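You operate a simulated robot arm through the tools that you are given. There is no shell and no other tool.

You run a simulated two-armed robot. Do the job below in one go: nothing can be reset, and whatever is moved stays where it is left.

JOB
Swap the blue powder jar in the carousel for the jar on the orange mat.
Fine: same bay; the old jar goes on the yellow mat; turn the carousel's two jars under the cover. Set down upright: what you pick out, jar.

Only the result counts: the job must be done as asked and must still hold three seconds after the hand-in. Knocking over, shifting, dropping, spilling or breaking anything else fails it. A push-on lid holds only when it is set on centred and level and pressed home; a screw cap is set on level and turned clockwise until tight.

ROBOT AND FRAMES
Two 6-joint arms with two-finger parallel grippers on one trunk, on a base that drives. Base frame: it is fixed to the floor where the robot stands at the start and does not move with it; the origin is under the middle of the robot, x ahead of it, y to its left, z up. Lengths are in mm, angles in degrees, forces in N, time in s.
The left shoulder is at the start at [60, 187, 1147], the right one opposite. With the tool pointing down near the work surface each hand reaches from about 240 to 620 mm from the robot's upright axis, wherever it stands, measured 20 degrees to its own side. Places, roughly: bay with the red stripe [1900, -3500, 900]; jar [2000, -3500, 1000]; sample carousel [1900, -3500, 900]; yellow mat [1200, -3800, 800]. Payload 1.57 kg a hand.
Tool frame (each hand has its own): the origin (TCP) lies between the finger pads and is the grasp point; the fingertips stand 30 mm ahead of it; z points along the fingers, y is the line along which they close. The gripper opens to 110 mm. The fingers are 24 mm wide and 12 mm thick; the gripper's body (48 by 112 mm) begins 78 mm behind the TCP.
Orientation is that of the tool frame in the base frame, as a unit quaternion [x, y, z, w]. With the fingers straight down and closing along the base's y, the tool's x points along the base's -x, its y along +y and its z along -z.

CONTROLS
- The arms move only by the tool servo_tool. It takes "left_deltas", "right_deltas" or both (then of equal length, played together; a hand with none holds still); each is a list of rows, each an object of numbers (a shift or turn left out is 0, a gripper value left out holds the last): "dx", "dy", "dz": the shift along the base's x, y, z in units of 250 mm (1.0 is 250 mm); "ax", "ay", "az": the turn, a rotation vector about the base's x, y, z in units of 45 degrees (1.0 is 45 degrees); "hand": the finger opening in mm, from 0 to 110. In form: [{"dx": .., "dy": .., "dz": .., "ax": .., "ay": .., "az": .., "hand": ..}, ...]. A call has 1 to 20 rows; each row is the pose to reach, as a shift and turn from the pose commanded when the call began. A call with a number of a shift or a turn outside -1 to 1 is refused whole. A row lasts 0.2 s, in which the tool goes at most 50 mm and 8.6 degrees; a call with a longer step from one row to the next is refused whole, and so is a gripper value outside its range. A pose out of reach is approached as far as the arm can. The call stops where the force on the tool passes 40 N (or 10 N more than at its start, if that is more) or the arm is blocked; 0.2 s more then pass. Each finger travels about 153 mm/s and halts on what it meets, pressing with about 31 N; the grip force reading is that of the motor and also rises with nothing between the fingers. The clock runs only during rows and for 0.2 s after the last one: add rows that repeat a pose to give the fingers time. The reply holds the time, the measured pose of the TCP, the force on the tool along the base axes, the opening and the grip force, in the units named above and with some noise, with the torque about the TCP (base axes, N m) and any sound that the robot's microphone picked up.
- Cameras (640 x 400 px; columns grow to the right, rows downward): "scene" is now at [22.7, -1.6, 1700.1]; the picture's right is [-0.01, -1.00, 0.00], its down [-0.67, 0.01, -0.74] and it looks along [0.74, -0.01, -0.67] (base axes); focal length 263 px, centre (320, 200). "left" rides on the left gripper at [70, -16, -141] in its tool frame; the picture's right is [0.23, 0.97, 0.00], its down [-0.86, 0.20, -0.48] and it looks along [-0.47, 0.11, 0.88] (tool axes); focal length 222 px, centre (320, 200). "right" rides on the right gripper at [70, 16, -141] in its tool frame; the picture's right is [-0.23, 0.97, 0.00], its down [-0.86, -0.20, -0.48] and it looks along [-0.47, -0.11, 0.88] (tool axes); focal length 222 px, centre (320, 200). There is no depth. A picture from a camera that has moved, and an enlarged one, comes with that camera's place and axes in the base frame and with its lens.
- grab_frame(camera): a new picture of that camera. No time passes.
- lift_body(by): slides the trunk up (or, below 0, down) by that many mm; the arms and the scene camera ride with it, the base frame stays. It gives what a move gives, with no picture.
- roll_base(legs): drives the robot by 1 to 6 legs, each [ahead, left, turn to the left] in mm, mm and degrees, along the robot's own axes; the way and the turn of a leg run together, so that a leg with both is an arc; at most 1500 mm and 180 degrees a leg. The arms and the cameras ride along, it lands a little off, and it stops where it bumps. It gives what a move gives.
- pan_tilt(pan, tilt): turns the head with the scene camera to pan (to the left, within 86 degrees either way) and tilt (down, from -29 to 69), counted from straight ahead of the robot. It gives what a move gives.
- zoom(camera, box): a new picture of the part [left, top, right, bottom] of that camera's present view, enlarged. No time passes.
- sign_off(): hands the job in; it is judged then, once.

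Places have to be worked out from the pictures, the camera data and where the tool is seen. Open the grippers and draw the arms clear of the work before you hand the job in, unless the task says otherwise.

The tools are called as a command line: name --argument value ..., lists and objects as JSON in quotes. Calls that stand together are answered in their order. servo_tool: Moves the arms, as the interface text tells. Its arguments: {"type":"object","properties":{"left_deltas":{"type":"array"},"right_deltas":{"type":"array"}},"required":[]} The other tools are called the same way: lift_body (by) slides the trunk up or down; roll_base (legs) drives the base; pan_tilt (pan, tilt) turns the head that bears the scene camera; grab_frame (camera) takes a picture; zoom (camera, box) takes an enlarged picture of a part of a camera's view; sign_off () hands the job in.

At the start:

```text
clock: 0.0
left_position: [421.3, 219.1, 1209.5]
left_tcp_rot: [0.0, 1.0, 0.0, 0.0]
left_wrist_force: [0.3, 0.7, 0.8]
left_torque: [0.01, 0.01, 0.0]
left_opening: 109.9
left_grasp_force: 0.0
right_position: [416.0, -216.2, 1192.2]
right_tcp_rot: [0.001, 1.0, 0.0, 0.0]
right_wrist_force: [0.5, 0.6, 0.0]
right_torque: [0.05, 0.01, 0.04]
right_opening: 110.1
right_grasp_force: 0.1
trunk travel left (down, up): [-775.0, 215.0]
robot x, y, heading: [1.9, 0.4, 0.0]
head pan, tilt: [-0.8, 42.0]
```

scene: 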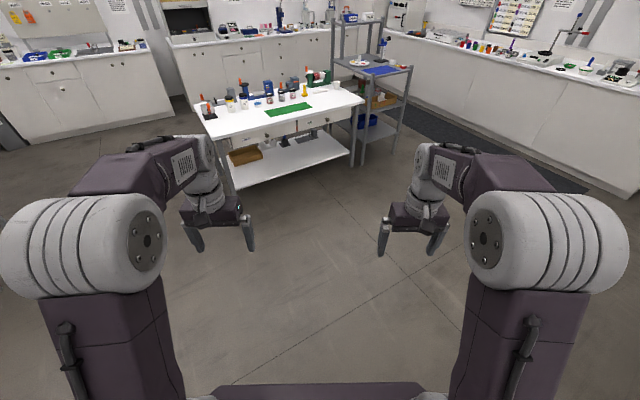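
right: 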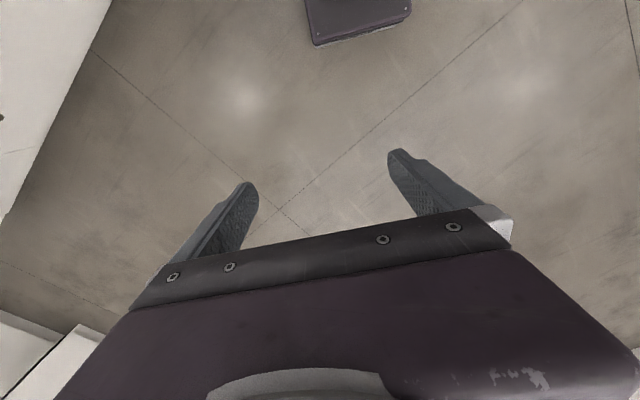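
left: 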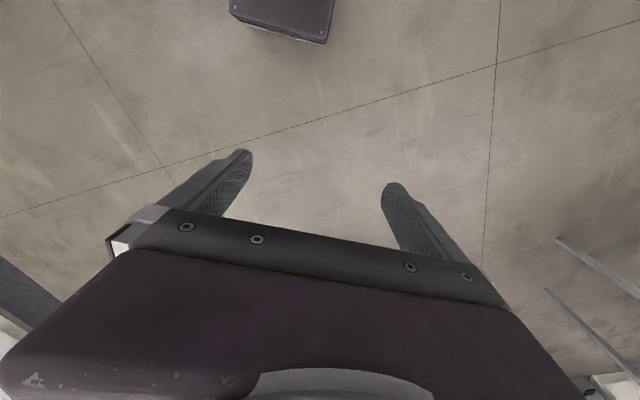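

The pictures show a bench and a shelf ahead; the carousel at about [1900, -3500] is out of view to the right. I turn the head right to look that way.

pan_tilt --pan -62 --tilt 20

grab_frame --camera "scene"

```text
clock: 1.3
left_position: [422.8, 218.8, 1208.9]
left_tcp_rot: [0.0, 1.0, 0.0, 0.0]
left_wrist_force: [-0.1, 0.2, 0.2]
left_torque: [-0.01, -0.02, 0.02]
left_opening: 110.2
left_grasp_force: 0.1
right_position: [415.6, -215.8, 1193.4]
right_tcp_rot: [0.0, 1.0, 0.0, 0.0]
right_wrist_force: [0.2, -0.5, 0.0]
right_torque: [0.04, 0.01, 0.03]
right_opening: 109.9
right_grasp_force: 0.0
trunk travel left (down, up): [-775.0, 215.0]
robot x, y, heading: [-0.1, -0.1, -0.1]
head pan, tilt: [-62.0, 20.0]
```

```text
taken
camera scene: at [-17.0, -82.6, 1734.4], right [-0.88, -0.47, 0.0], down [-0.16, 0.3, -0.94], along [0.44, -0.83, -0.34], focal length 263 px, centre (320, 200)
```

scene: 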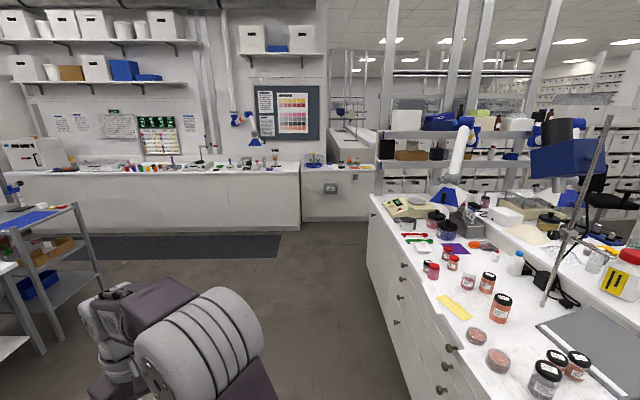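

The carousel projects to about (315,160): the blue object on the far counter. I zoom in there to plan the drive.

zoom --camera "scene" --box '[240, 120, 400, 220]'

```text
4.00 times, centred on (320, 170) of scene
camera zoom: at [-17.0, -82.6, 1734.4], right [-0.88, -0.47, 0.0], down [-0.16, 0.3, -0.94], along [0.44, -0.83, -0.34], focal length 1050 px, centre (320, 320)
```

zoom: 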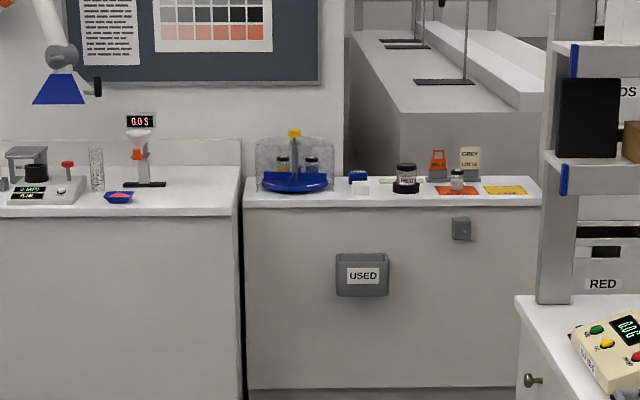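

The lab is turned by about -58°: the counter with carousel lies about 3.9 m ahead along that heading, with the right-hand bench edge ~690 mm right of that path. I turn right 58° with a small sidestep left and drive the first part.

roll_base --legs '[[0, 0, -58.5], [0, 100, 0], [1400, 0, 0]]'

pan_tilt --pan 0 --tilt 15

grab_frame --camera "scene"

```text
clock: 11.6
left_position: [1171.2, -1403.1, 1210.7]
left_tcp_rot: [0.502, 0.865, 0.0, -0.001]
left_wrist_force: [0.0, -0.2, -0.3]
left_torque: [-0.01, 0.02, 0.01]
left_opening: 109.8
left_grasp_force: 0.0
right_position: [789.8, -1614.1, 1191.9]
right_tcp_rot: [0.502, 0.865, -0.001, 0.0]
right_wrist_force: [-0.4, 0.0, 0.3]
right_torque: [0.02, 0.04, 0.01]
right_opening: 110.2
right_grasp_force: 0.0
trunk travel left (down, up): [-775.0, 215.0]
robot x, y, heading: [770.2, -1146.6, -60.1]
head pan, tilt: [-62.0, 20.0]
```

```text
clock: 12.9
left_position: [1170.4, -1403.8, 1208.8]
left_tcp_rot: [0.502, 0.865, -0.001, 0.0]
left_wrist_force: [1.2, -0.5, -0.6]
left_torque: [-0.03, 0.0, -0.03]
left_opening: 109.8
left_grasp_force: 0.0
right_position: [789.3, -1612.5, 1191.8]
right_tcp_rot: [0.502, 0.865, 0.0, 0.001]
right_wrist_force: [-0.6, 1.0, 0.5]
right_torque: [0.01, 0.03, 0.03]
right_opening: 110.1
right_grasp_force: 0.2
trunk travel left (down, up): [-775.0, 215.0]
robot x, y, heading: [771.2, -1146.9, -60.2]
head pan, tilt: [0.0, 15.0]
```

```text
taken
camera scene: at [787.7, -1175.3, 1742.6], right [-0.87, -0.49, 0.0], down [-0.13, 0.23, -0.97], along [0.48, -0.84, -0.26], focal length 263 px, centre (320, 200)
```

scene: 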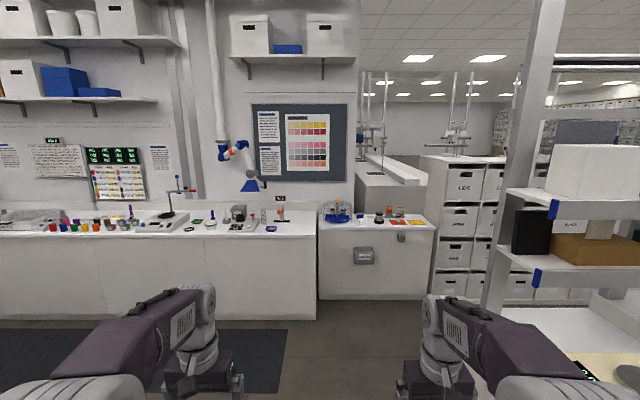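

The carousel counter is about 2.4 m ahead, spanning roughly 0 to 1.1 m right of me, and the counter to its left sticks out ~270 mm closer. I drive ahead 1400, sidestep right 450 and look again.

roll_base --legs '[[1450, 0, 0], [0, -500, 0]]'

pan_tilt --pan 0 --tilt 40

grab_frame --camera "scene"

```text
clock: 22.8
left_position: [1419.1, -2932.6, 1209.0]
left_tcp_rot: [0.51, 0.86, 0.0, 0.0]
left_wrist_force: [0.1, 0.4, 0.0]
left_torque: [-0.02, 0.02, 0.0]
left_opening: 109.9
left_grasp_force: 0.1
right_position: [1035.4, -3136.5, 1192.4]
right_tcp_rot: [0.509, 0.861, -0.002, 0.0]
right_wrist_force: [0.4, 1.5, -0.2]
right_torque: [-0.01, 0.03, 0.0]
right_opening: 109.9
right_grasp_force: 0.2
trunk travel left (down, up): [-775.0, 215.0]
robot x, y, heading: [1022.6, -2667.5, -61.1]
head pan, tilt: [0.0, 15.0]
```

```text
clock: 23.7
left_position: [1418.0, -2933.7, 1208.6]
left_tcp_rot: [0.51, 0.86, 0.0, 0.0]
left_wrist_force: [0.2, -0.9, 0.9]
left_torque: [0.01, -0.03, 0.03]
left_opening: 110.0
left_grasp_force: 0.1
right_position: [1033.0, -3137.8, 1192.6]
right_tcp_rot: [0.509, 0.861, 0.0, 0.0]
right_wrist_force: [0.9, 0.3, 0.0]
right_torque: [-0.03, 0.03, 0.02]
right_opening: 110.1
right_grasp_force: 0.0
trunk travel left (down, up): [-775.0, 215.0]
robot x, y, heading: [1022.4, -2668.4, -61.3]
head pan, tilt: [0.0, 40.0]
```

```text
taken
camera scene: at [1034.4, -2691.4, 1703.1], right [-0.88, -0.48, 0.0], down [-0.31, 0.56, -0.77], along [0.37, -0.67, -0.64], focal length 263 px, centre (320, 200)
```

scene: 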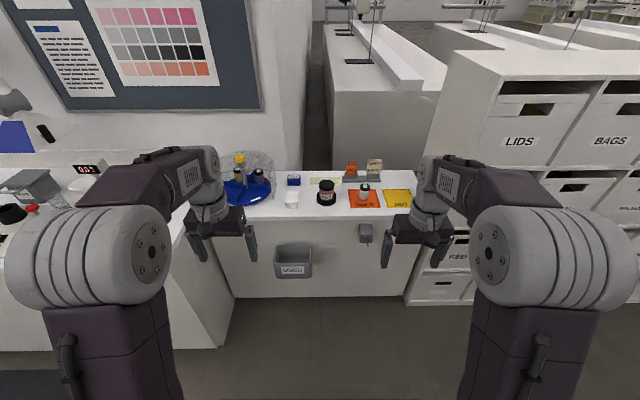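

zoom --camera "scene" --box '[210, 130, 434, 270]'

zoom --camera "scene" --box '[210, 140, 306, 200]'

zoom --camera "scene" --box '[275, 150, 435, 250]'

```text
2.86 times, centred on (322, 200) of scene
camera zoom: at [1034.4, -2691.4, 1703.1], right [-0.88, -0.48, 0.0], down [-0.31, 0.56, -0.77], along [0.37, -0.67, -0.64], focal length 750 px, centre (314, 200)
```

zoom: 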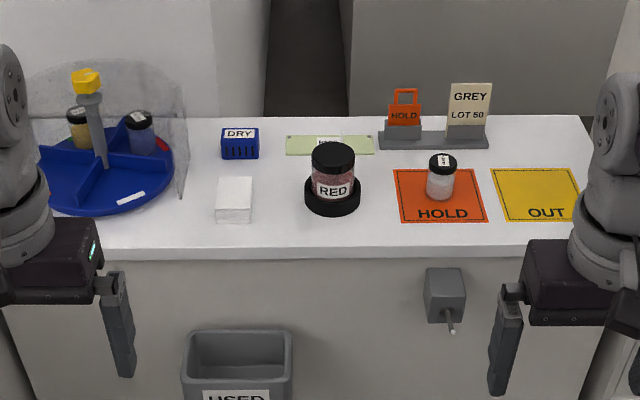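

```text
6.67 times, centred on (258, 170) of scene
camera zoom: at [1034.4, -2691.4, 1703.1], right [-0.88, -0.48, 0.0], down [-0.31, 0.56, -0.77], along [0.37, -0.67, -0.64], focal length 1750 px, centre (733, 400)
```

zoom: 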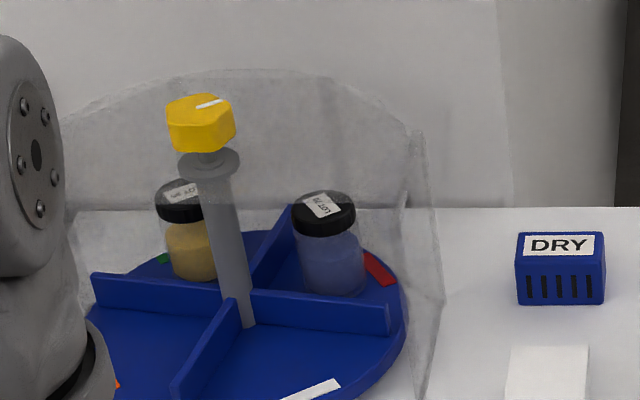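

```text
4.00 times, centred on (355, 200) of scene
camera zoom: at [1034.4, -2691.4, 1703.1], right [-0.88, -0.48, 0.0], down [-0.31, 0.56, -0.77], along [0.37, -0.67, -0.64], focal length 1050 px, centre (180, 200)
```

zoom: 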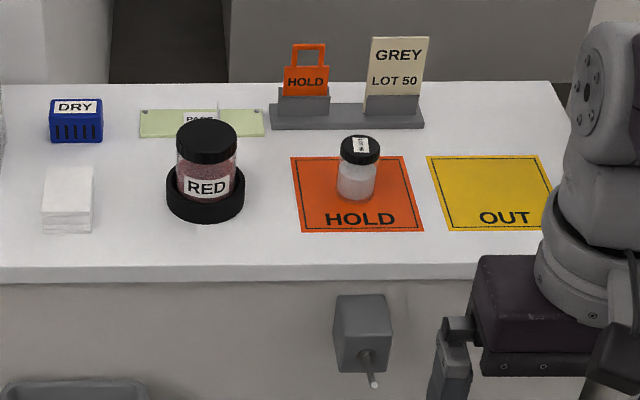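

Carousel centre is judged about (1927, -3493), knob top z≈1025, counter top z≈790–800, orange-mat jar about (1350,-3765), yellow mat about (1190,-3858); counter normal heads about -60°. I square up, sidestep left and approach part of the way.

roll_base --legs '[[0, 0, 1.3], [0, 160, 0], [420, 0, 0]]'

pan_tilt --pan 18 --tilt 45

grab_frame --camera "scene"

grab_frame --camera "left"

grab_frame --camera "right"

```text
clock: 27.7
left_position: [1775.3, -3224.6, 1209.5]
left_tcp_rot: [0.504, 0.864, 0.0, 0.001]
left_wrist_force: [0.9, 0.7, 0.6]
left_torque: [0.01, -0.02, -0.01]
left_opening: 109.9
left_grasp_force: 0.1
right_position: [1392.3, -3432.7, 1193.7]
right_tcp_rot: [0.503, 0.864, 0.0, 0.001]
right_wrist_force: [-0.6, -0.2, 0.0]
right_torque: [-0.03, -0.01, -0.02]
right_opening: 110.0
right_grasp_force: 0.1
trunk travel left (down, up): [-775.0, 215.0]
robot x, y, heading: [1375.5, -2968.5, -60.6]
head pan, tilt: [0.0, 40.0]
```

```text
clock: 28.5
left_position: [1775.7, -3226.2, 1208.6]
left_tcp_rot: [0.504, 0.864, 0.0, 0.0]
left_wrist_force: [0.1, -0.4, 0.1]
left_torque: [0.0, 0.01, 0.01]
left_opening: 110.0
left_grasp_force: 0.0
right_position: [1394.3, -3434.9, 1193.3]
right_tcp_rot: [0.503, 0.864, 0.0, 0.0]
right_wrist_force: [0.3, -0.5, 0.0]
right_torque: [0.0, 0.01, 0.01]
right_opening: 110.0
right_grasp_force: 0.2
trunk travel left (down, up): [-775.0, 215.0]
robot x, y, heading: [1376.9, -2965.7, -60.6]
head pan, tilt: [18.0, 45.0]
```

```text
taken
camera scene: at [1406.9, -2970.4, 1695.8], right [-0.68, -0.74, 0.0], down [-0.52, 0.48, -0.71], along [0.52, -0.48, -0.71], focal length 263 px, centre (320, 200)
```

scene: 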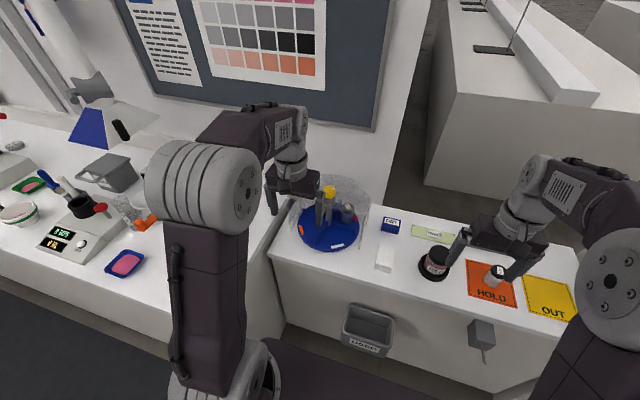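

```text
taken
camera left: at [1727.5, -3173.8, 1349.4], right [0.74, 0.68, 0.0], down [0.6, -0.65, 0.48], along [0.32, -0.35, -0.88], focal length 222 px, centre (320, 200)
```

left: 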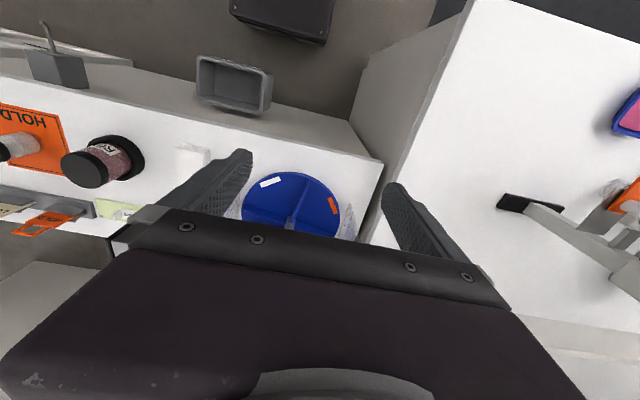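

```text
taken
camera right: at [1374.2, -3367.1, 1333.4], right [0.96, 0.28, 0.0], down [0.25, -0.84, 0.48], along [0.14, -0.46, -0.88], focal length 222 px, centre (320, 200)
```

right: 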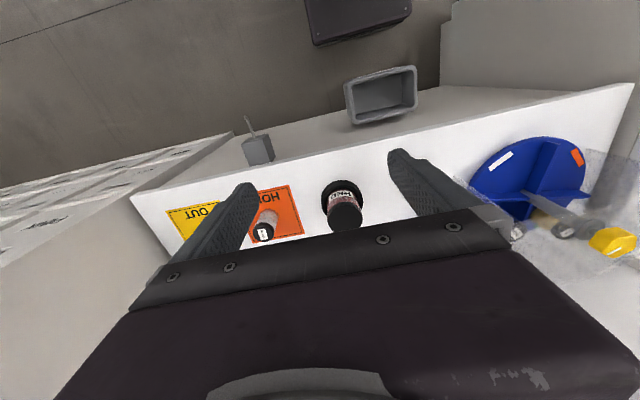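

The base is a low box (~200 mm high, ~215 mm ahead of the axis) and the USED bin protrudes to about a=3600, above it; there's room to move ~180 mm closer. I square up and approach.

roll_base --legs '[[0, 0, 0.6], [0, 45, 0], [180, 0, 0]]'

pan_tilt --pan 22 --tilt 50

grab_frame --camera "scene"

grab_frame --camera "left"

grab_frame --camera "right"

```text
clock: 30.8
left_position: [1905.9, -3355.4, 1211.3]
left_tcp_rot: [0.498, 0.867, 0.0, 0.002]
left_wrist_force: [-0.4, 0.0, 0.3]
left_torque: [-0.02, -0.03, -0.02]
left_opening: 110.0
left_grasp_force: 0.1
right_position: [1526.8, -3567.6, 1194.4]
right_tcp_rot: [0.498, 0.867, 0.0, 0.001]
right_wrist_force: [-0.3, 0.0, 0.3]
right_torque: [0.02, -0.05, -0.01]
right_opening: 109.7
right_grasp_force: 0.0
trunk travel left (down, up): [-775.0, 215.0]
robot x, y, heading: [1509.7, -3105.0, -59.8]
head pan, tilt: [18.0, 45.0]
```

```text
clock: 31.5
left_position: [1909.1, -3357.4, 1209.4]
left_tcp_rot: [0.498, 0.867, 0.0, 0.0]
left_wrist_force: [0.5, -0.6, -0.3]
left_torque: [0.03, -0.02, -0.03]
left_opening: 110.1
left_grasp_force: 0.0
right_position: [1528.6, -3569.1, 1193.9]
right_tcp_rot: [0.498, 0.867, 0.0, 0.0]
right_wrist_force: [-0.1, -0.1, -1.2]
right_torque: [-0.01, 0.0, 0.0]
right_opening: 110.1
right_grasp_force: 0.1
trunk travel left (down, up): [-775.0, 215.0]
robot x, y, heading: [1506.9, -3103.3, -60.0]
head pan, tilt: [22.0, 50.0]
```

```text
taken
camera scene: at [1536.0, -3097.9, 1688.9], right [-0.61, -0.79, 0.0], down [-0.6, 0.47, -0.64], along [0.51, -0.39, -0.77], focal length 263 px, centre (320, 200)
```

scene: 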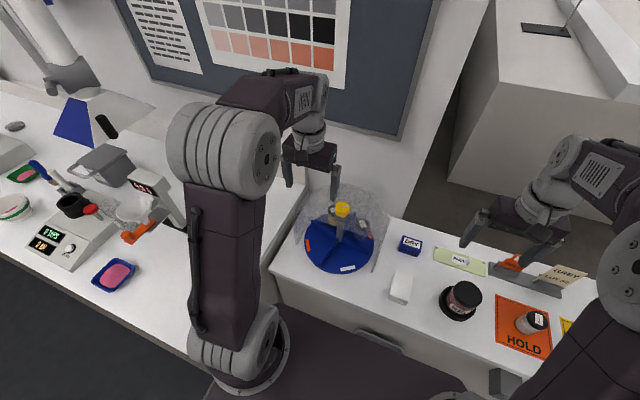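

```text
taken
camera left: at [1858.8, -3304.9, 1349.8], right [0.73, 0.69, 0.0], down [0.6, -0.64, 0.48], along [0.33, -0.35, -0.88], focal length 222 px, centre (320, 200)
```

left: 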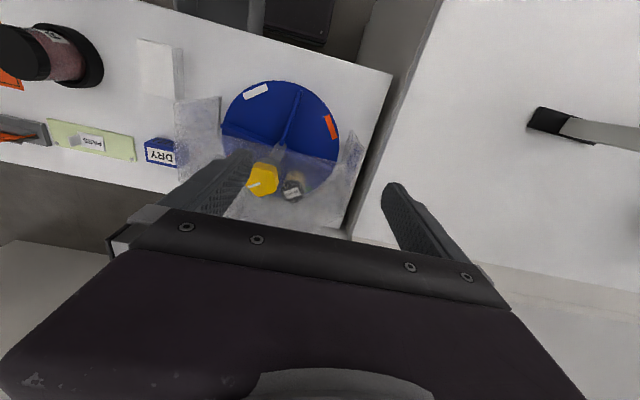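

```text
taken
camera right: at [1507.7, -3502.1, 1333.7], right [0.96, 0.29, 0.0], down [0.26, -0.84, 0.48], along [0.14, -0.46, -0.88], focal length 222 px, centre (320, 200)
```

right: 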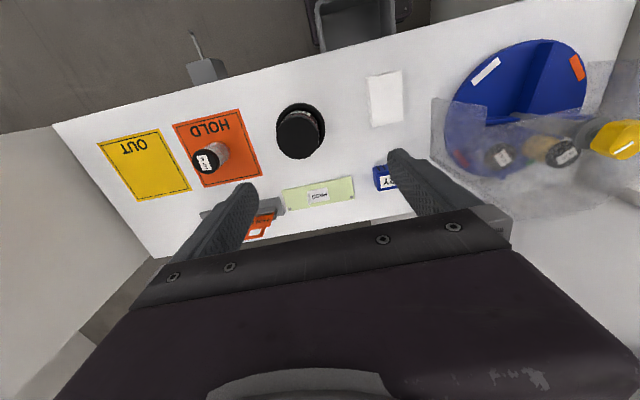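

Good view of the carousel now. I zoom in on the carousel from several cameras to understand the cover and knob.

zoom --camera "left" --box '[160, 60, 400, 210]'

zoom --camera "right" --box '[420, 20, 640, 220]'

zoom --camera "scene" --box '[280, 170, 420, 290]'

zoom --camera "right" --box '[80, 80, 400, 260]'

```text
2.67 times, centred on (280, 135) of left
camera zoom: at [1858.8, -3304.9, 1349.8], right [0.73, 0.69, 0.0], down [0.6, -0.64, 0.48], along [0.33, -0.35, -0.88], focal length 592 px, centre (427, 373)
```

zoom: 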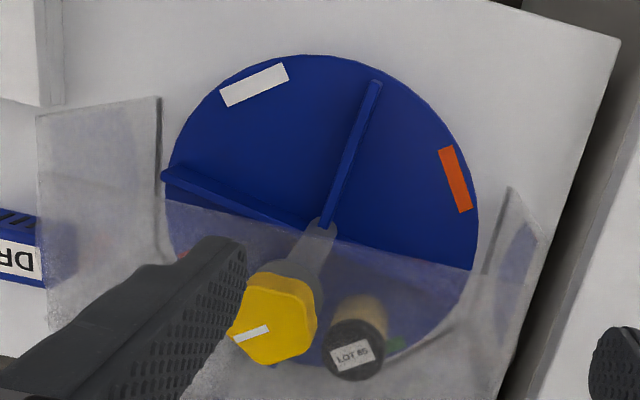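

```text
2.00 times, centred on (530, 120) of right
camera zoom: at [1507.7, -3502.1, 1333.7], right [0.96, 0.29, 0.0], down [0.26, -0.84, 0.48], along [0.14, -0.46, -0.88], focal length 444 px, centre (-100, 360)
```

zoom: 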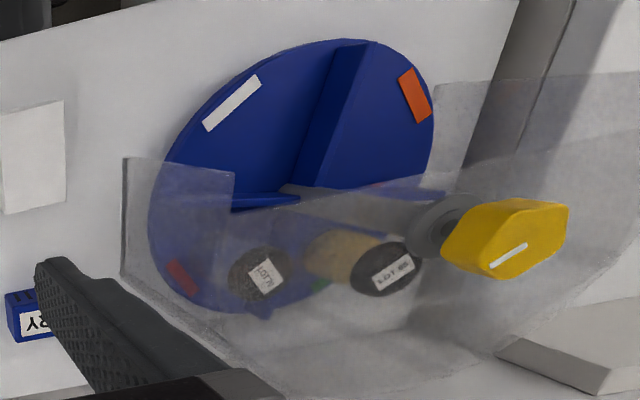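

```text
3.33 times, centred on (350, 230) of scene
camera zoom: at [1536.0, -3097.9, 1688.9], right [-0.61, -0.79, 0.0], down [-0.6, 0.47, -0.64], along [0.51, -0.39, -0.77], focal length 875 px, centre (220, 100)
```

zoom: 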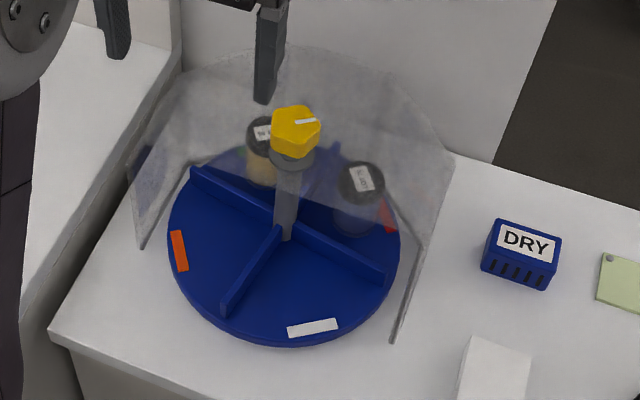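

```text
2.00 times, centred on (240, 170) of right
camera zoom: at [1507.7, -3502.1, 1333.7], right [0.96, 0.29, 0.0], down [0.26, -0.84, 0.48], along [0.14, -0.46, -0.88], focal length 444 px, centre (480, 260)
```

zoom: 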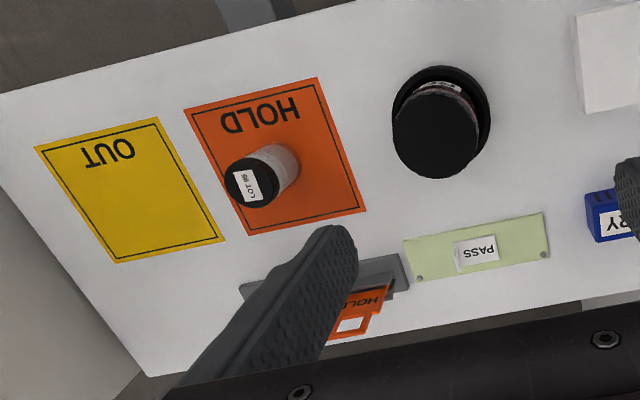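

I judge: knob top centre (1888,-3458,1060), cover top plate z≈1015 with its front edge ~50 mm in front of the post, counter z≈842. I zoom tightly on the knob and cover edge to verify.

zoom --camera "scene" --box '[320, 190, 368, 220]'

zoom --camera "left" --box '[230, 130, 326, 210]'

zoom --camera "right" --box '[540, 100, 640, 180]'

zoom --camera "scene" --box '[290, 180, 390, 280]'

```text
13.33 times, centred on (344, 205) of scene
camera zoom: at [1536.0, -3097.9, 1688.9], right [-0.61, -0.79, 0.0], down [-0.6, 0.47, -0.64], along [0.51, -0.39, -0.77], focal length 3501 px, centre (0, 133)
```

zoom: 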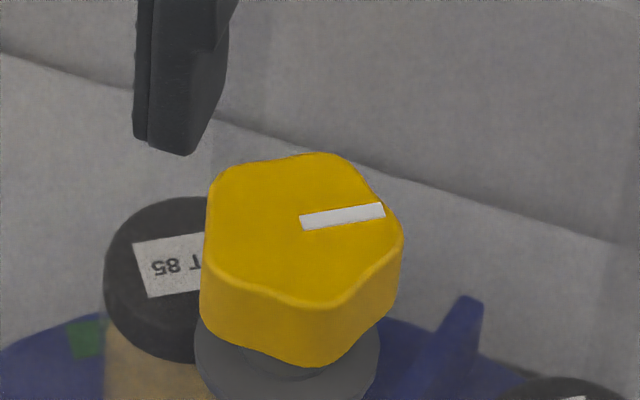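

```text
5.00 times, centred on (278, 170) of left
camera zoom: at [1858.8, -3304.9, 1349.8], right [0.73, 0.69, 0.0], down [0.6, -0.64, 0.48], along [0.33, -0.35, -0.88], focal length 1111 px, centre (530, 350)
```

zoom: 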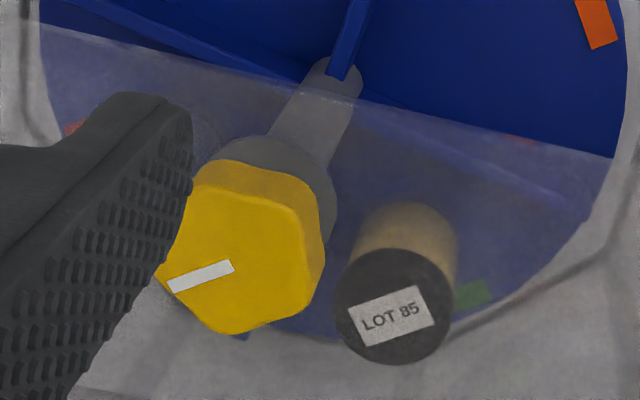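

```text
5.00 times, centred on (590, 140) of right
camera zoom: at [1507.7, -3502.1, 1333.7], right [0.96, 0.29, 0.0], down [0.26, -0.84, 0.48], along [0.14, -0.46, -0.88], focal length 1111 px, centre (-1030, 500)
```

zoom: 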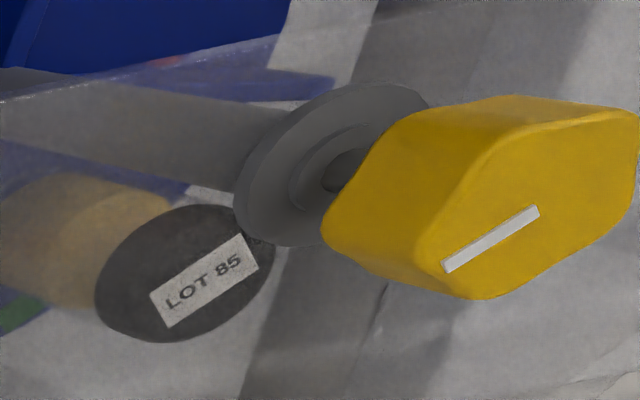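

```text
4.00 times, centred on (340, 230) of scene
camera zoom: at [1536.0, -3097.9, 1688.9], right [-0.61, -0.79, 0.0], down [-0.6, 0.47, -0.64], along [0.51, -0.39, -0.77], focal length 1050 px, centre (240, 80)
```

zoom: 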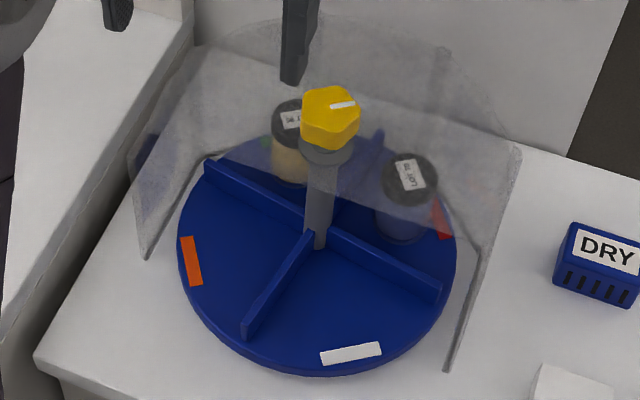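

The knob is a five-lobed one, ~46 mm across, z≈1038–1060, its white mark pointing to the red bay (heading ≈ -117°). I raise nothing yet but move the left hand over the knob at a safe height while yawing +45°, opening 80 mm.

servo_tool --left_deltas '[{"dx": -0.014, "dy": -0.067, "dz": -0.05, "az": 0.167, "hand": 80}, {"dx": -0.028, "dy": -0.134, "dz": -0.1, "az": 0.333}, {"dx": -0.042, "dy": -0.202, "dz": -0.15, "az": 0.5}, {"dx": -0.056, "dy": -0.269, "dz": -0.2, "az": 0.667}, {"dx": -0.07, "dy": -0.336, "dz": -0.25, "az": 0.833}, {"dx": -0.084, "dy": -0.404, "dz": -0.3, "az": 1.0}, {"dx": -0.084, "dy": -0.404, "dz": -0.3, "az": 1.0}]'

servo_tool --left_deltas '[{"az": 0.17}, {"az": 0.34}, {"az": 0.518}, {"az": 0.518}]'

grab_frame --camera "left"

zoom --camera "scene" --box '[280, 130, 400, 230]'

zoom --camera "right" --box '[480, 40, 640, 200]'

```text
clock: 33.1
left_position: [1887.2, -3457.5, 1135.6]
left_tcp_rot: [0.128, 0.992, 0.001, 0.0]
left_wrist_force: [0.1, -0.2, 0.3]
left_torque: [-0.02, -0.03, -0.01]
left_opening: 80.1
left_grasp_force: 0.1
right_position: [1528.6, -3570.1, 1193.4]
right_tcp_rot: [0.498, 0.867, 0.0, -0.001]
right_wrist_force: [0.0, -0.2, -0.7]
right_torque: [-0.02, 0.03, 0.02]
right_opening: 110.0
right_grasp_force: 0.1
trunk travel left (down, up): [-775.0, 215.0]
robot x, y, heading: [1502.1, -3101.0, -59.8]
head pan, tilt: [22.0, 50.0]
```

```text
clock: 34.1
left_position: [1888.0, -3457.7, 1133.7]
left_tcp_rot: [-0.075, 0.997, 0.001, 0.0]
left_wrist_force: [0.8, 0.2, 0.2]
left_torque: [0.01, 0.01, 0.05]
left_opening: 79.9
left_grasp_force: 0.1
right_position: [1529.5, -3569.6, 1193.0]
right_tcp_rot: [0.498, 0.867, 0.0, -0.001]
right_wrist_force: [0.2, 0.6, 0.2]
right_torque: [0.0, -0.01, -0.01]
right_opening: 110.2
right_grasp_force: 0.0
trunk travel left (down, up): [-775.0, 215.0]
robot x, y, heading: [1506.4, -3102.2, -60.0]
head pan, tilt: [22.0, 50.0]
```

```text
taken
camera left: at [1821.4, -3484.6, 1274.9], right [-0.37, 0.93, 0.0], down [0.82, 0.32, 0.48], along [0.44, 0.18, -0.88], focal length 222 px, centre (320, 200)
```

left: 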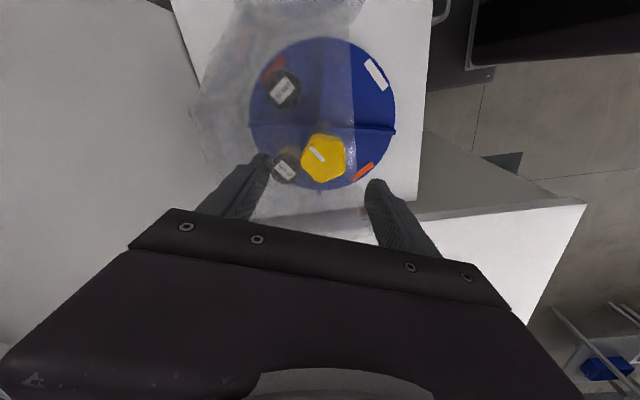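

```text
4.00 times, centred on (340, 180) of scene
camera zoom: at [1536.7, -3098.0, 1688.9], right [-0.61, -0.79, 0.0], down [-0.61, 0.47, -0.64], along [0.51, -0.39, -0.77], focal length 1050 px, centre (240, 280)
```

zoom: 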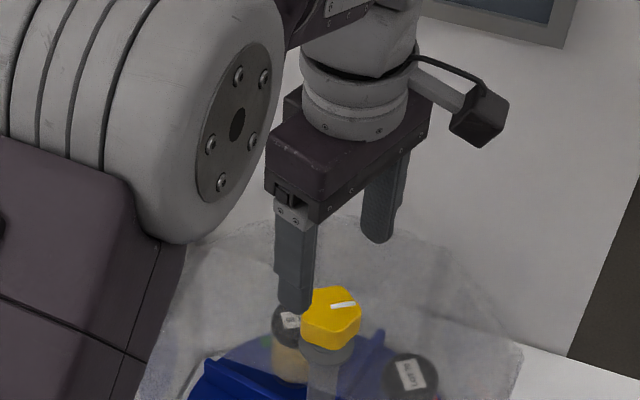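

```text
2.50 times, centred on (560, 120) of right
camera zoom: at [1508.2, -3502.3, 1333.6], right [0.96, 0.29, 0.0], down [0.26, -0.84, 0.48], along [0.14, -0.46, -0.88], focal length 555 px, centre (-280, 400)
```

zoom: 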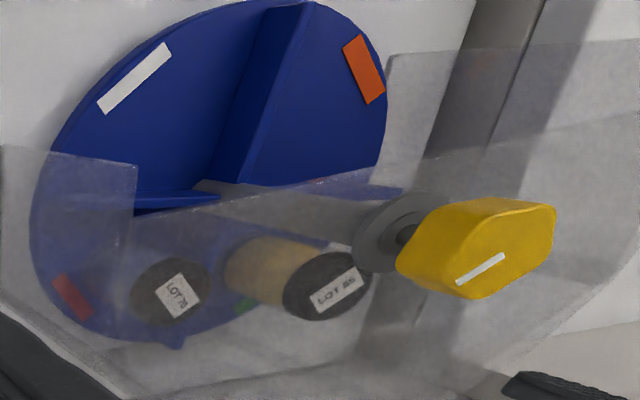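

The hand is over the knob with yaw +68° reached. I zoom in the left camera to refine the knob's centre relative to the expected projection (319.4,160.5).

zoom --camera "left" --box '[280, 120, 376, 200]'

zoom --camera "left" --box '[190, 20, 430, 220]'

```text
5.00 times, centred on (328, 160) of left
camera zoom: at [1821.4, -3484.6, 1274.9], right [-0.37, 0.93, 0.0], down [0.82, 0.32, 0.48], along [0.44, 0.18, -0.88], focal length 1111 px, centre (280, 400)
```

zoom: 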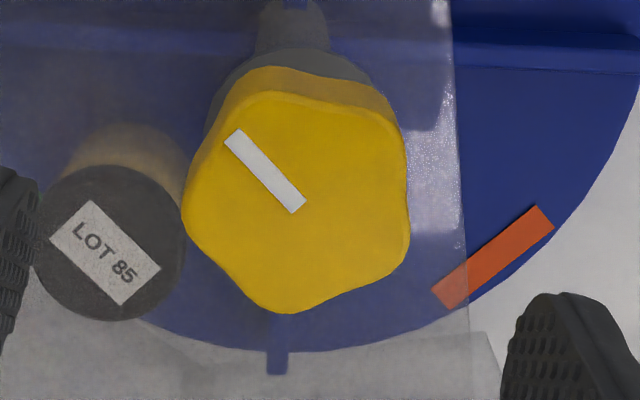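

```text
2.00 times, centred on (310, 120) of left
camera zoom: at [1821.4, -3484.6, 1274.9], right [-0.37, 0.93, 0.0], down [0.82, 0.32, 0.48], along [0.44, 0.18, -0.88], focal length 444 px, centre (340, 360)
```

zoom: 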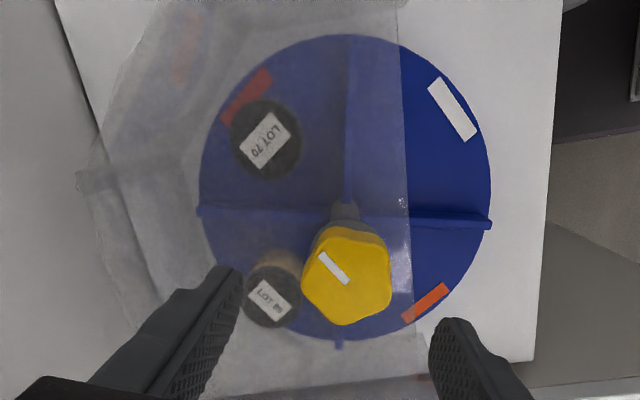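

Knob centre appears ~3.8 mm toward +y of the hand axis and the lobes sit ~13° clockwise of the jaw line. I correct both and descend so the tips come just below the knob's top (TCP z≈1080).

servo_tool --left_deltas '[{"dx": -0.006, "dy": 0.014, "az": -0.14}, {"dx": -0.006, "dy": 0.014, "az": -0.28, "dz": -0.06}, {"dx": -0.006, "dy": 0.014, "az": -0.28, "dz": -0.14}, {"dx": -0.006, "dy": 0.014, "az": -0.28, "dz": -0.21}, {"dx": -0.006, "dy": 0.014, "az": -0.28, "dz": -0.21}]'

grab_frame --camera "left"

zoom --camera "scene" --box '[300, 150, 380, 230]'

zoom --camera "right" --box '[520, 60, 640, 180]'

```text
clock: 35.3
left_position: [1885.4, -3453.3, 1081.9]
left_tcp_rot: [0.036, 0.999, 0.0, 0.0]
left_wrist_force: [-0.4, 0.1, -1.0]
left_torque: [0.01, 0.0, 0.03]
left_opening: 79.9
left_grasp_force: 0.0
right_position: [1529.2, -3570.6, 1191.6]
right_tcp_rot: [0.498, 0.867, -0.001, 0.0]
right_wrist_force: [0.5, -0.2, -0.5]
right_torque: [0.03, 0.0, -0.02]
right_opening: 109.9
right_grasp_force: 0.1
trunk travel left (down, up): [-775.0, 215.0]
robot x, y, heading: [1509.9, -3101.7, -59.8]
head pan, tilt: [22.0, 50.0]
```

```text
taken
camera left: at [1815.1, -3465.7, 1223.0], right [-0.16, 0.99, 0.0], down [0.87, 0.14, 0.48], along [0.47, 0.08, -0.88], focal length 222 px, centre (320, 200)
```

left: 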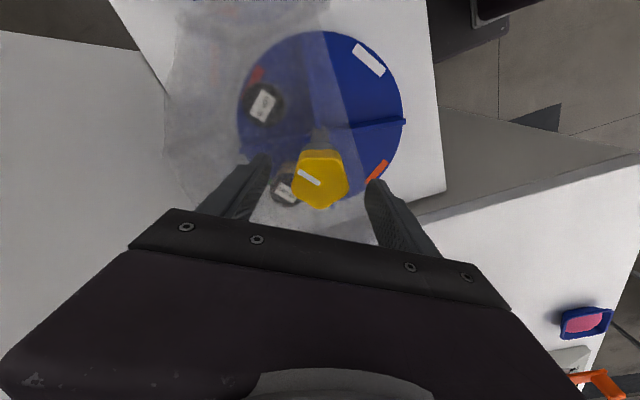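

```text
5.00 times, centred on (340, 190) of scene
camera zoom: at [1536.6, -3097.7, 1688.9], right [-0.61, -0.79, 0.0], down [-0.61, 0.47, -0.64], along [0.51, -0.39, -0.77], focal length 1313 px, centre (220, 250)
```

zoom: 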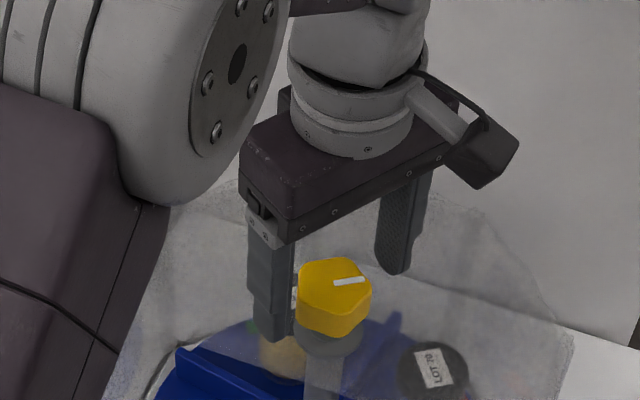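

```text
3.33 times, centred on (580, 120) of right
camera zoom: at [1508.1, -3502.0, 1333.7], right [0.96, 0.29, 0.0], down [0.26, -0.84, 0.48], along [0.14, -0.46, -0.88], focal length 740 px, centre (-547, 467)
```

zoom: 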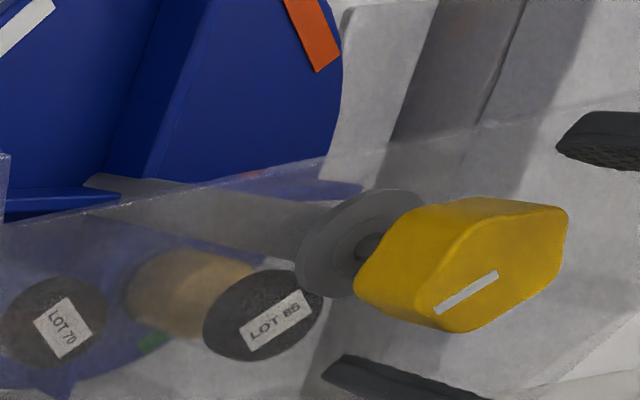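

Alignment is good; the collar is at z≈1016, well below. I descend to TCP z≈1065 (tips ≈1035) and close on the knob.

servo_tool --left_deltas '[{"dz": -0.034}, {"dz": -0.068}, {"dz": -0.068, "hand": 60}, {"dz": -0.068, "hand": 40}, {"dz": -0.068, "hand": 30}, {"dz": -0.068, "hand": 30}, {"dz": -0.068, "hand": 30}]'

zoom --camera "left" --box '[220, 20, 460, 220]'

```text
clock: 36.9
left_position: [1885.4, -3454.4, 1065.1]
left_tcp_rot: [0.036, 0.999, 0.0, 0.0]
left_wrist_force: [-1.4, 3.8, -3.3]
left_torque: [-0.11, -0.38, 0.0]
left_opening: 47.4
left_grasp_force: 45.6
right_position: [1528.3, -3569.0, 1192.8]
right_tcp_rot: [0.499, 0.867, 0.0, 0.0]
right_wrist_force: [0.0, -0.4, -0.5]
right_torque: [-0.02, -0.02, -0.02]
right_opening: 110.1
right_grasp_force: 0.1
trunk travel left (down, up): [-775.0, 215.0]
robot x, y, heading: [1507.7, -3102.9, -59.6]
head pan, tilt: [22.0, 50.0]
```

```text
2.00 times, centred on (340, 120) of left
camera zoom: at [1814.4, -3465.7, 1205.7], right [-0.16, 0.99, 0.0], down [0.87, 0.14, 0.48], along [0.47, 0.08, -0.88], focal length 444 px, centre (280, 360)
```

zoom: 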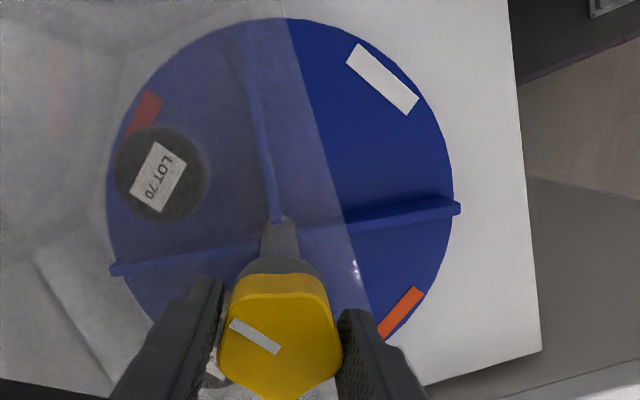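

The knob is gripped (47 mm). I turn it slowly clockwise 42° and check.

servo_tool --left_deltas '[{"az": -0.04}, {"az": -0.1}, {"az": -0.17}, {"az": -0.25}, {"az": -0.33}, {"az": -0.41}, {"az": -0.49}, {"az": -0.57}, {"az": -0.65}, {"az": -0.73}, {"az": -0.81}, {"az": -0.88}, {"az": -0.93}, {"az": -0.93}]'

zoom --camera "left" --box '[200, 0, 440, 220]'

zoom --camera "scene" --box '[280, 160, 420, 290]'

```text
clock: 39.9
left_position: [1884.8, -3452.9, 1066.1]
left_tcp_rot: [0.391, 0.92, 0.0, 0.001]
left_wrist_force: [-0.4, 1.5, 4.3]
left_torque: [0.5, 0.34, -0.06]
left_opening: 46.8
left_grasp_force: 45.2
right_position: [1527.9, -3568.7, 1193.5]
right_tcp_rot: [0.499, 0.867, 0.001, -0.001]
right_wrist_force: [0.9, 0.3, -0.4]
right_torque: [-0.03, -0.02, -0.02]
right_opening: 109.7
right_grasp_force: 0.0
trunk travel left (down, up): [-775.0, 215.0]
robot x, y, heading: [1506.7, -3104.9, -59.7]
head pan, tilt: [22.0, 50.0]
```

```text
1.82 times, centred on (320, 110) of left
camera zoom: at [1825.0, -3414.8, 1205.5], right [0.54, 0.84, 0.0], down [0.74, -0.48, 0.48], along [0.4, -0.26, -0.88], focal length 404 px, centre (320, 364)
```

zoom: 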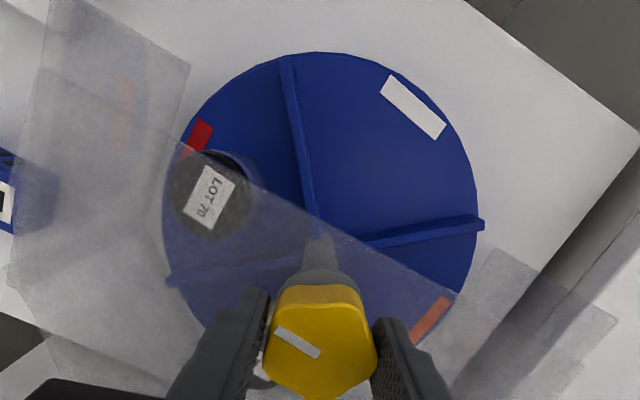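

```text
3.08 times, centred on (350, 225) of scene
camera zoom: at [1536.2, -3096.8, 1688.9], right [-0.61, -0.79, 0.0], down [-0.6, 0.47, -0.64], along [0.51, -0.39, -0.77], focal length 808 px, centre (228, 123)
```

zoom: 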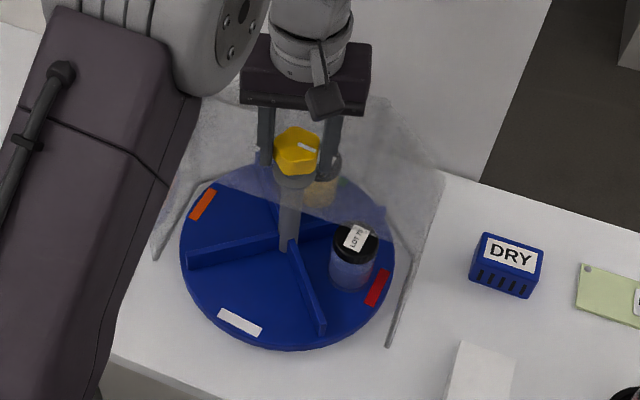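

The carousel turned smoothly with the jars standing. I turn another 43° clockwise.

servo_tool --left_deltas '[{"az": -0.04}, {"az": -0.1}, {"az": -0.17}, {"az": -0.25}, {"az": -0.33}, {"az": -0.41}, {"az": -0.49}, {"az": -0.57}, {"az": -0.65}, {"az": -0.73}, {"az": -0.81}, {"az": -0.88}, {"az": -0.94}, {"az": -0.96}, {"az": -0.96}]'

servo_tool --left_deltas '[{"az": -0.04}, {"az": -0.1}, {"az": -0.17}, {"az": -0.25}, {"az": -0.33}, {"az": -0.41}, {"az": -0.49}, {"az": -0.57}, {"az": -0.65}, {"az": -0.73}, {"az": -0.81}, {"az": -0.88}, {"az": -0.92}, {"az": -0.92}]'

zoom --camera "left" --box '[200, 0, 440, 220]'

zoom --camera "scene" --box '[280, 160, 420, 290]'

```text
clock: 43.1
left_position: [1884.5, -3453.4, 1066.2]
left_tcp_rot: [0.703, 0.712, -0.001, 0.001]
left_wrist_force: [-1.5, 6.2, -1.1]
left_torque: [0.28, -0.11, -0.04]
left_opening: 47.0
left_grasp_force: 44.9
right_position: [1529.0, -3567.7, 1194.2]
right_tcp_rot: [0.498, 0.867, 0.0, 0.0]
right_wrist_force: [-0.5, -0.3, -0.4]
right_torque: [-0.01, -0.01, 0.02]
right_opening: 109.9
right_grasp_force: 0.0
trunk travel left (down, up): [-775.0, 215.0]
robot x, y, heading: [1505.9, -3101.9, -60.1]
head pan, tilt: [22.0, 50.0]
```

```text
clock: 46.1
left_position: [1886.4, -3454.6, 1064.8]
left_tcp_rot: [0.909, 0.418, 0.0, 0.001]
left_wrist_force: [9.1, -2.6, 16.2]
left_torque: [0.41, 0.15, -0.06]
left_opening: 47.3
left_grasp_force: 44.9
right_position: [1530.2, -3569.7, 1193.3]
right_tcp_rot: [0.499, 0.867, -0.001, 0.0]
right_wrist_force: [0.0, 0.4, 0.5]
right_torque: [0.01, -0.01, -0.02]
right_opening: 110.0
right_grasp_force: 0.1
trunk travel left (down, up): [-775.0, 215.0]
robot x, y, heading: [1506.4, -3100.3, -59.5]
head pan, tilt: [22.0, 50.0]
```

```text
1.82 times, centred on (320, 110) of left
camera zoom: at [1919.3, -3390.1, 1205.5], right [0.89, -0.46, 0.0], down [-0.41, -0.78, 0.48], along [-0.22, -0.43, -0.88], focal length 404 px, centre (320, 364)
```

zoom: 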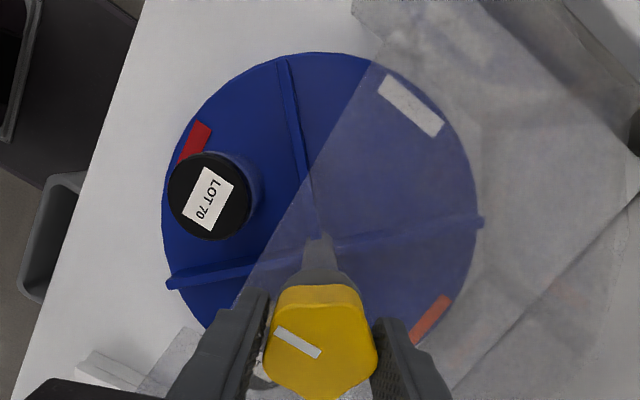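

```text
3.08 times, centred on (350, 225) of scene
camera zoom: at [1537.8, -3096.9, 1689.0], right [-0.61, -0.79, 0.0], down [-0.61, 0.47, -0.64], along [0.51, -0.39, -0.77], focal length 808 px, centre (228, 123)
```

zoom: 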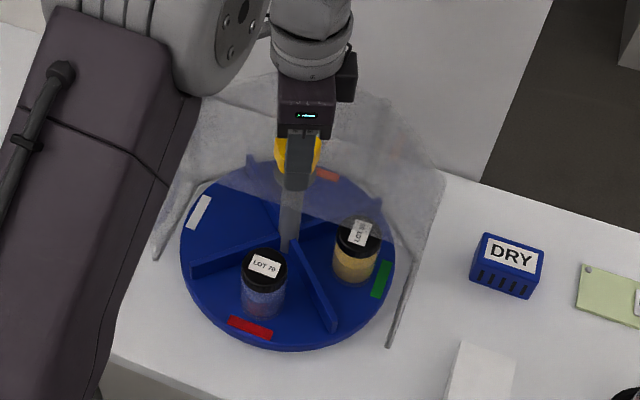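

The blue jar (LOT 70, red stripe) now faces the front. I open the left fingers and lift straight up off the knob.

servo_tool --left_deltas '[{"hand": 60}, {"hand": 85}, {"hand": 85}, {"dz": 0.06}, {"dz": 0.16}, {"dz": 0.3}, {"dz": 0.45}, {"dz": 0.55}]'

servo_tool --left_deltas '[{"dx": 0.07, "dy": 0.12, "dz": 0.02, "az": 0.15}, {"dx": 0.14, "dy": 0.25, "dz": 0.05, "az": 0.3}, {"dx": 0.22, "dy": 0.38, "dz": 0.08, "az": 0.45}, {"dx": 0.3, "dy": 0.51, "dz": 0.11, "az": 0.6}, {"dx": 0.37, "dy": 0.64, "dz": 0.15, "az": 0.75}, {"dx": 0.44, "dy": 0.78, "dz": 0.18, "az": 0.9}, {"dx": 0.5, "dy": 0.9, "dz": 0.2, "az": 1.0}]'

grab_frame --camera "scene"

zoom --camera "right" --box '[400, 0, 640, 200]'

zoom --camera "scene" --box '[280, 180, 420, 290]'

```text
clock: 47.9
left_position: [1886.5, -3453.2, 1201.5]
left_tcp_rot: [0.908, 0.418, 0.0, 0.001]
left_wrist_force: [0.2, 0.3, 0.4]
left_torque: [-0.03, -0.02, -0.02]
left_opening: 84.9
left_grasp_force: 0.0
right_position: [1528.6, -3569.4, 1193.2]
right_tcp_rot: [0.498, 0.867, 0.0, -0.001]
right_wrist_force: [-0.5, 0.1, 0.1]
right_torque: [-0.02, 0.01, -0.03]
right_opening: 110.0
right_grasp_force: 0.1
trunk travel left (down, up): [-775.0, 215.0]
robot x, y, heading: [1505.6, -3100.3, -59.9]
head pan, tilt: [22.0, 50.0]
```

```text
clock: 49.5
left_position: [2012.2, -3226.9, 1252.2]
left_tcp_rot: [0.678, 0.735, 0.0, 0.0]
left_wrist_force: [1.0, -0.2, 0.2]
left_torque: [-0.01, 0.02, -0.02]
left_opening: 85.2
left_grasp_force: 0.1
right_position: [1529.6, -3568.0, 1193.8]
right_tcp_rot: [0.498, 0.867, -0.001, -0.001]
right_wrist_force: [0.8, 0.5, -0.1]
right_torque: [0.01, 0.0, 0.03]
right_opening: 110.1
right_grasp_force: 0.0
trunk travel left (down, up): [-775.0, 215.0]
robot x, y, heading: [1509.2, -3103.0, -60.0]
head pan, tilt: [22.0, 50.0]
```

```text
taken
camera scene: at [1537.2, -3096.3, 1688.8], right [-0.61, -0.79, 0.0], down [-0.61, 0.47, -0.64], along [0.51, -0.39, -0.77], focal length 263 px, centre (320, 200)
```

scene: 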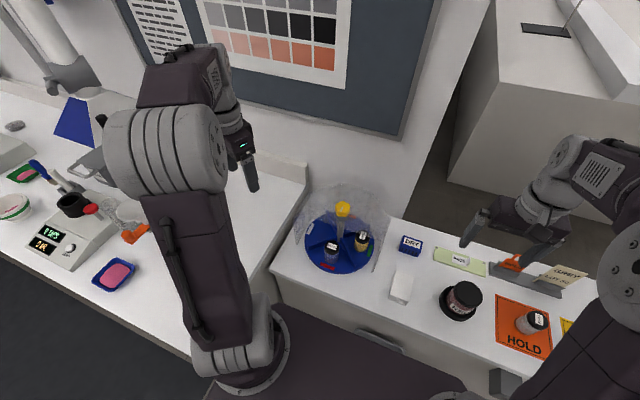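

```text
2.00 times, centred on (520, 100) of right
camera zoom: at [1508.5, -3500.9, 1334.1], right [0.96, 0.29, 0.0], down [0.26, -0.84, 0.48], along [0.14, -0.46, -0.88], focal length 444 px, centre (-80, 400)
```

zoom: 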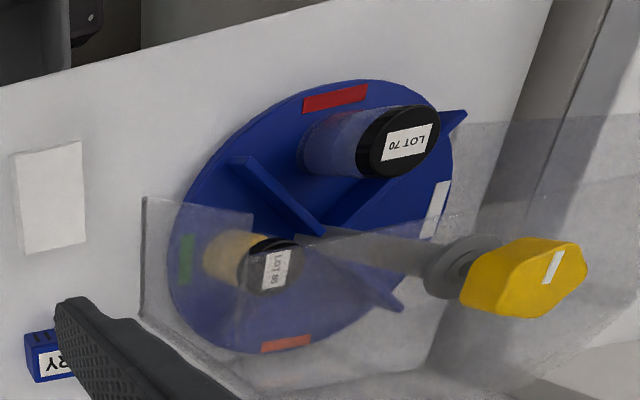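

```text
3.64 times, centred on (350, 235) of scene
camera zoom: at [1537.2, -3096.3, 1688.8], right [-0.61, -0.79, 0.0], down [-0.61, 0.47, -0.64], along [0.51, -0.39, -0.77], focal length 955 px, centre (211, 73)
```

zoom: 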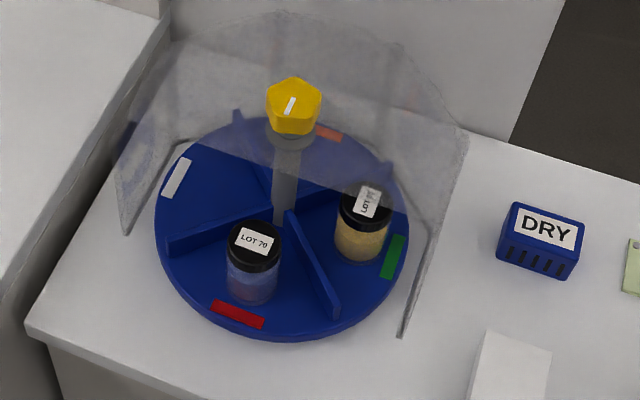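

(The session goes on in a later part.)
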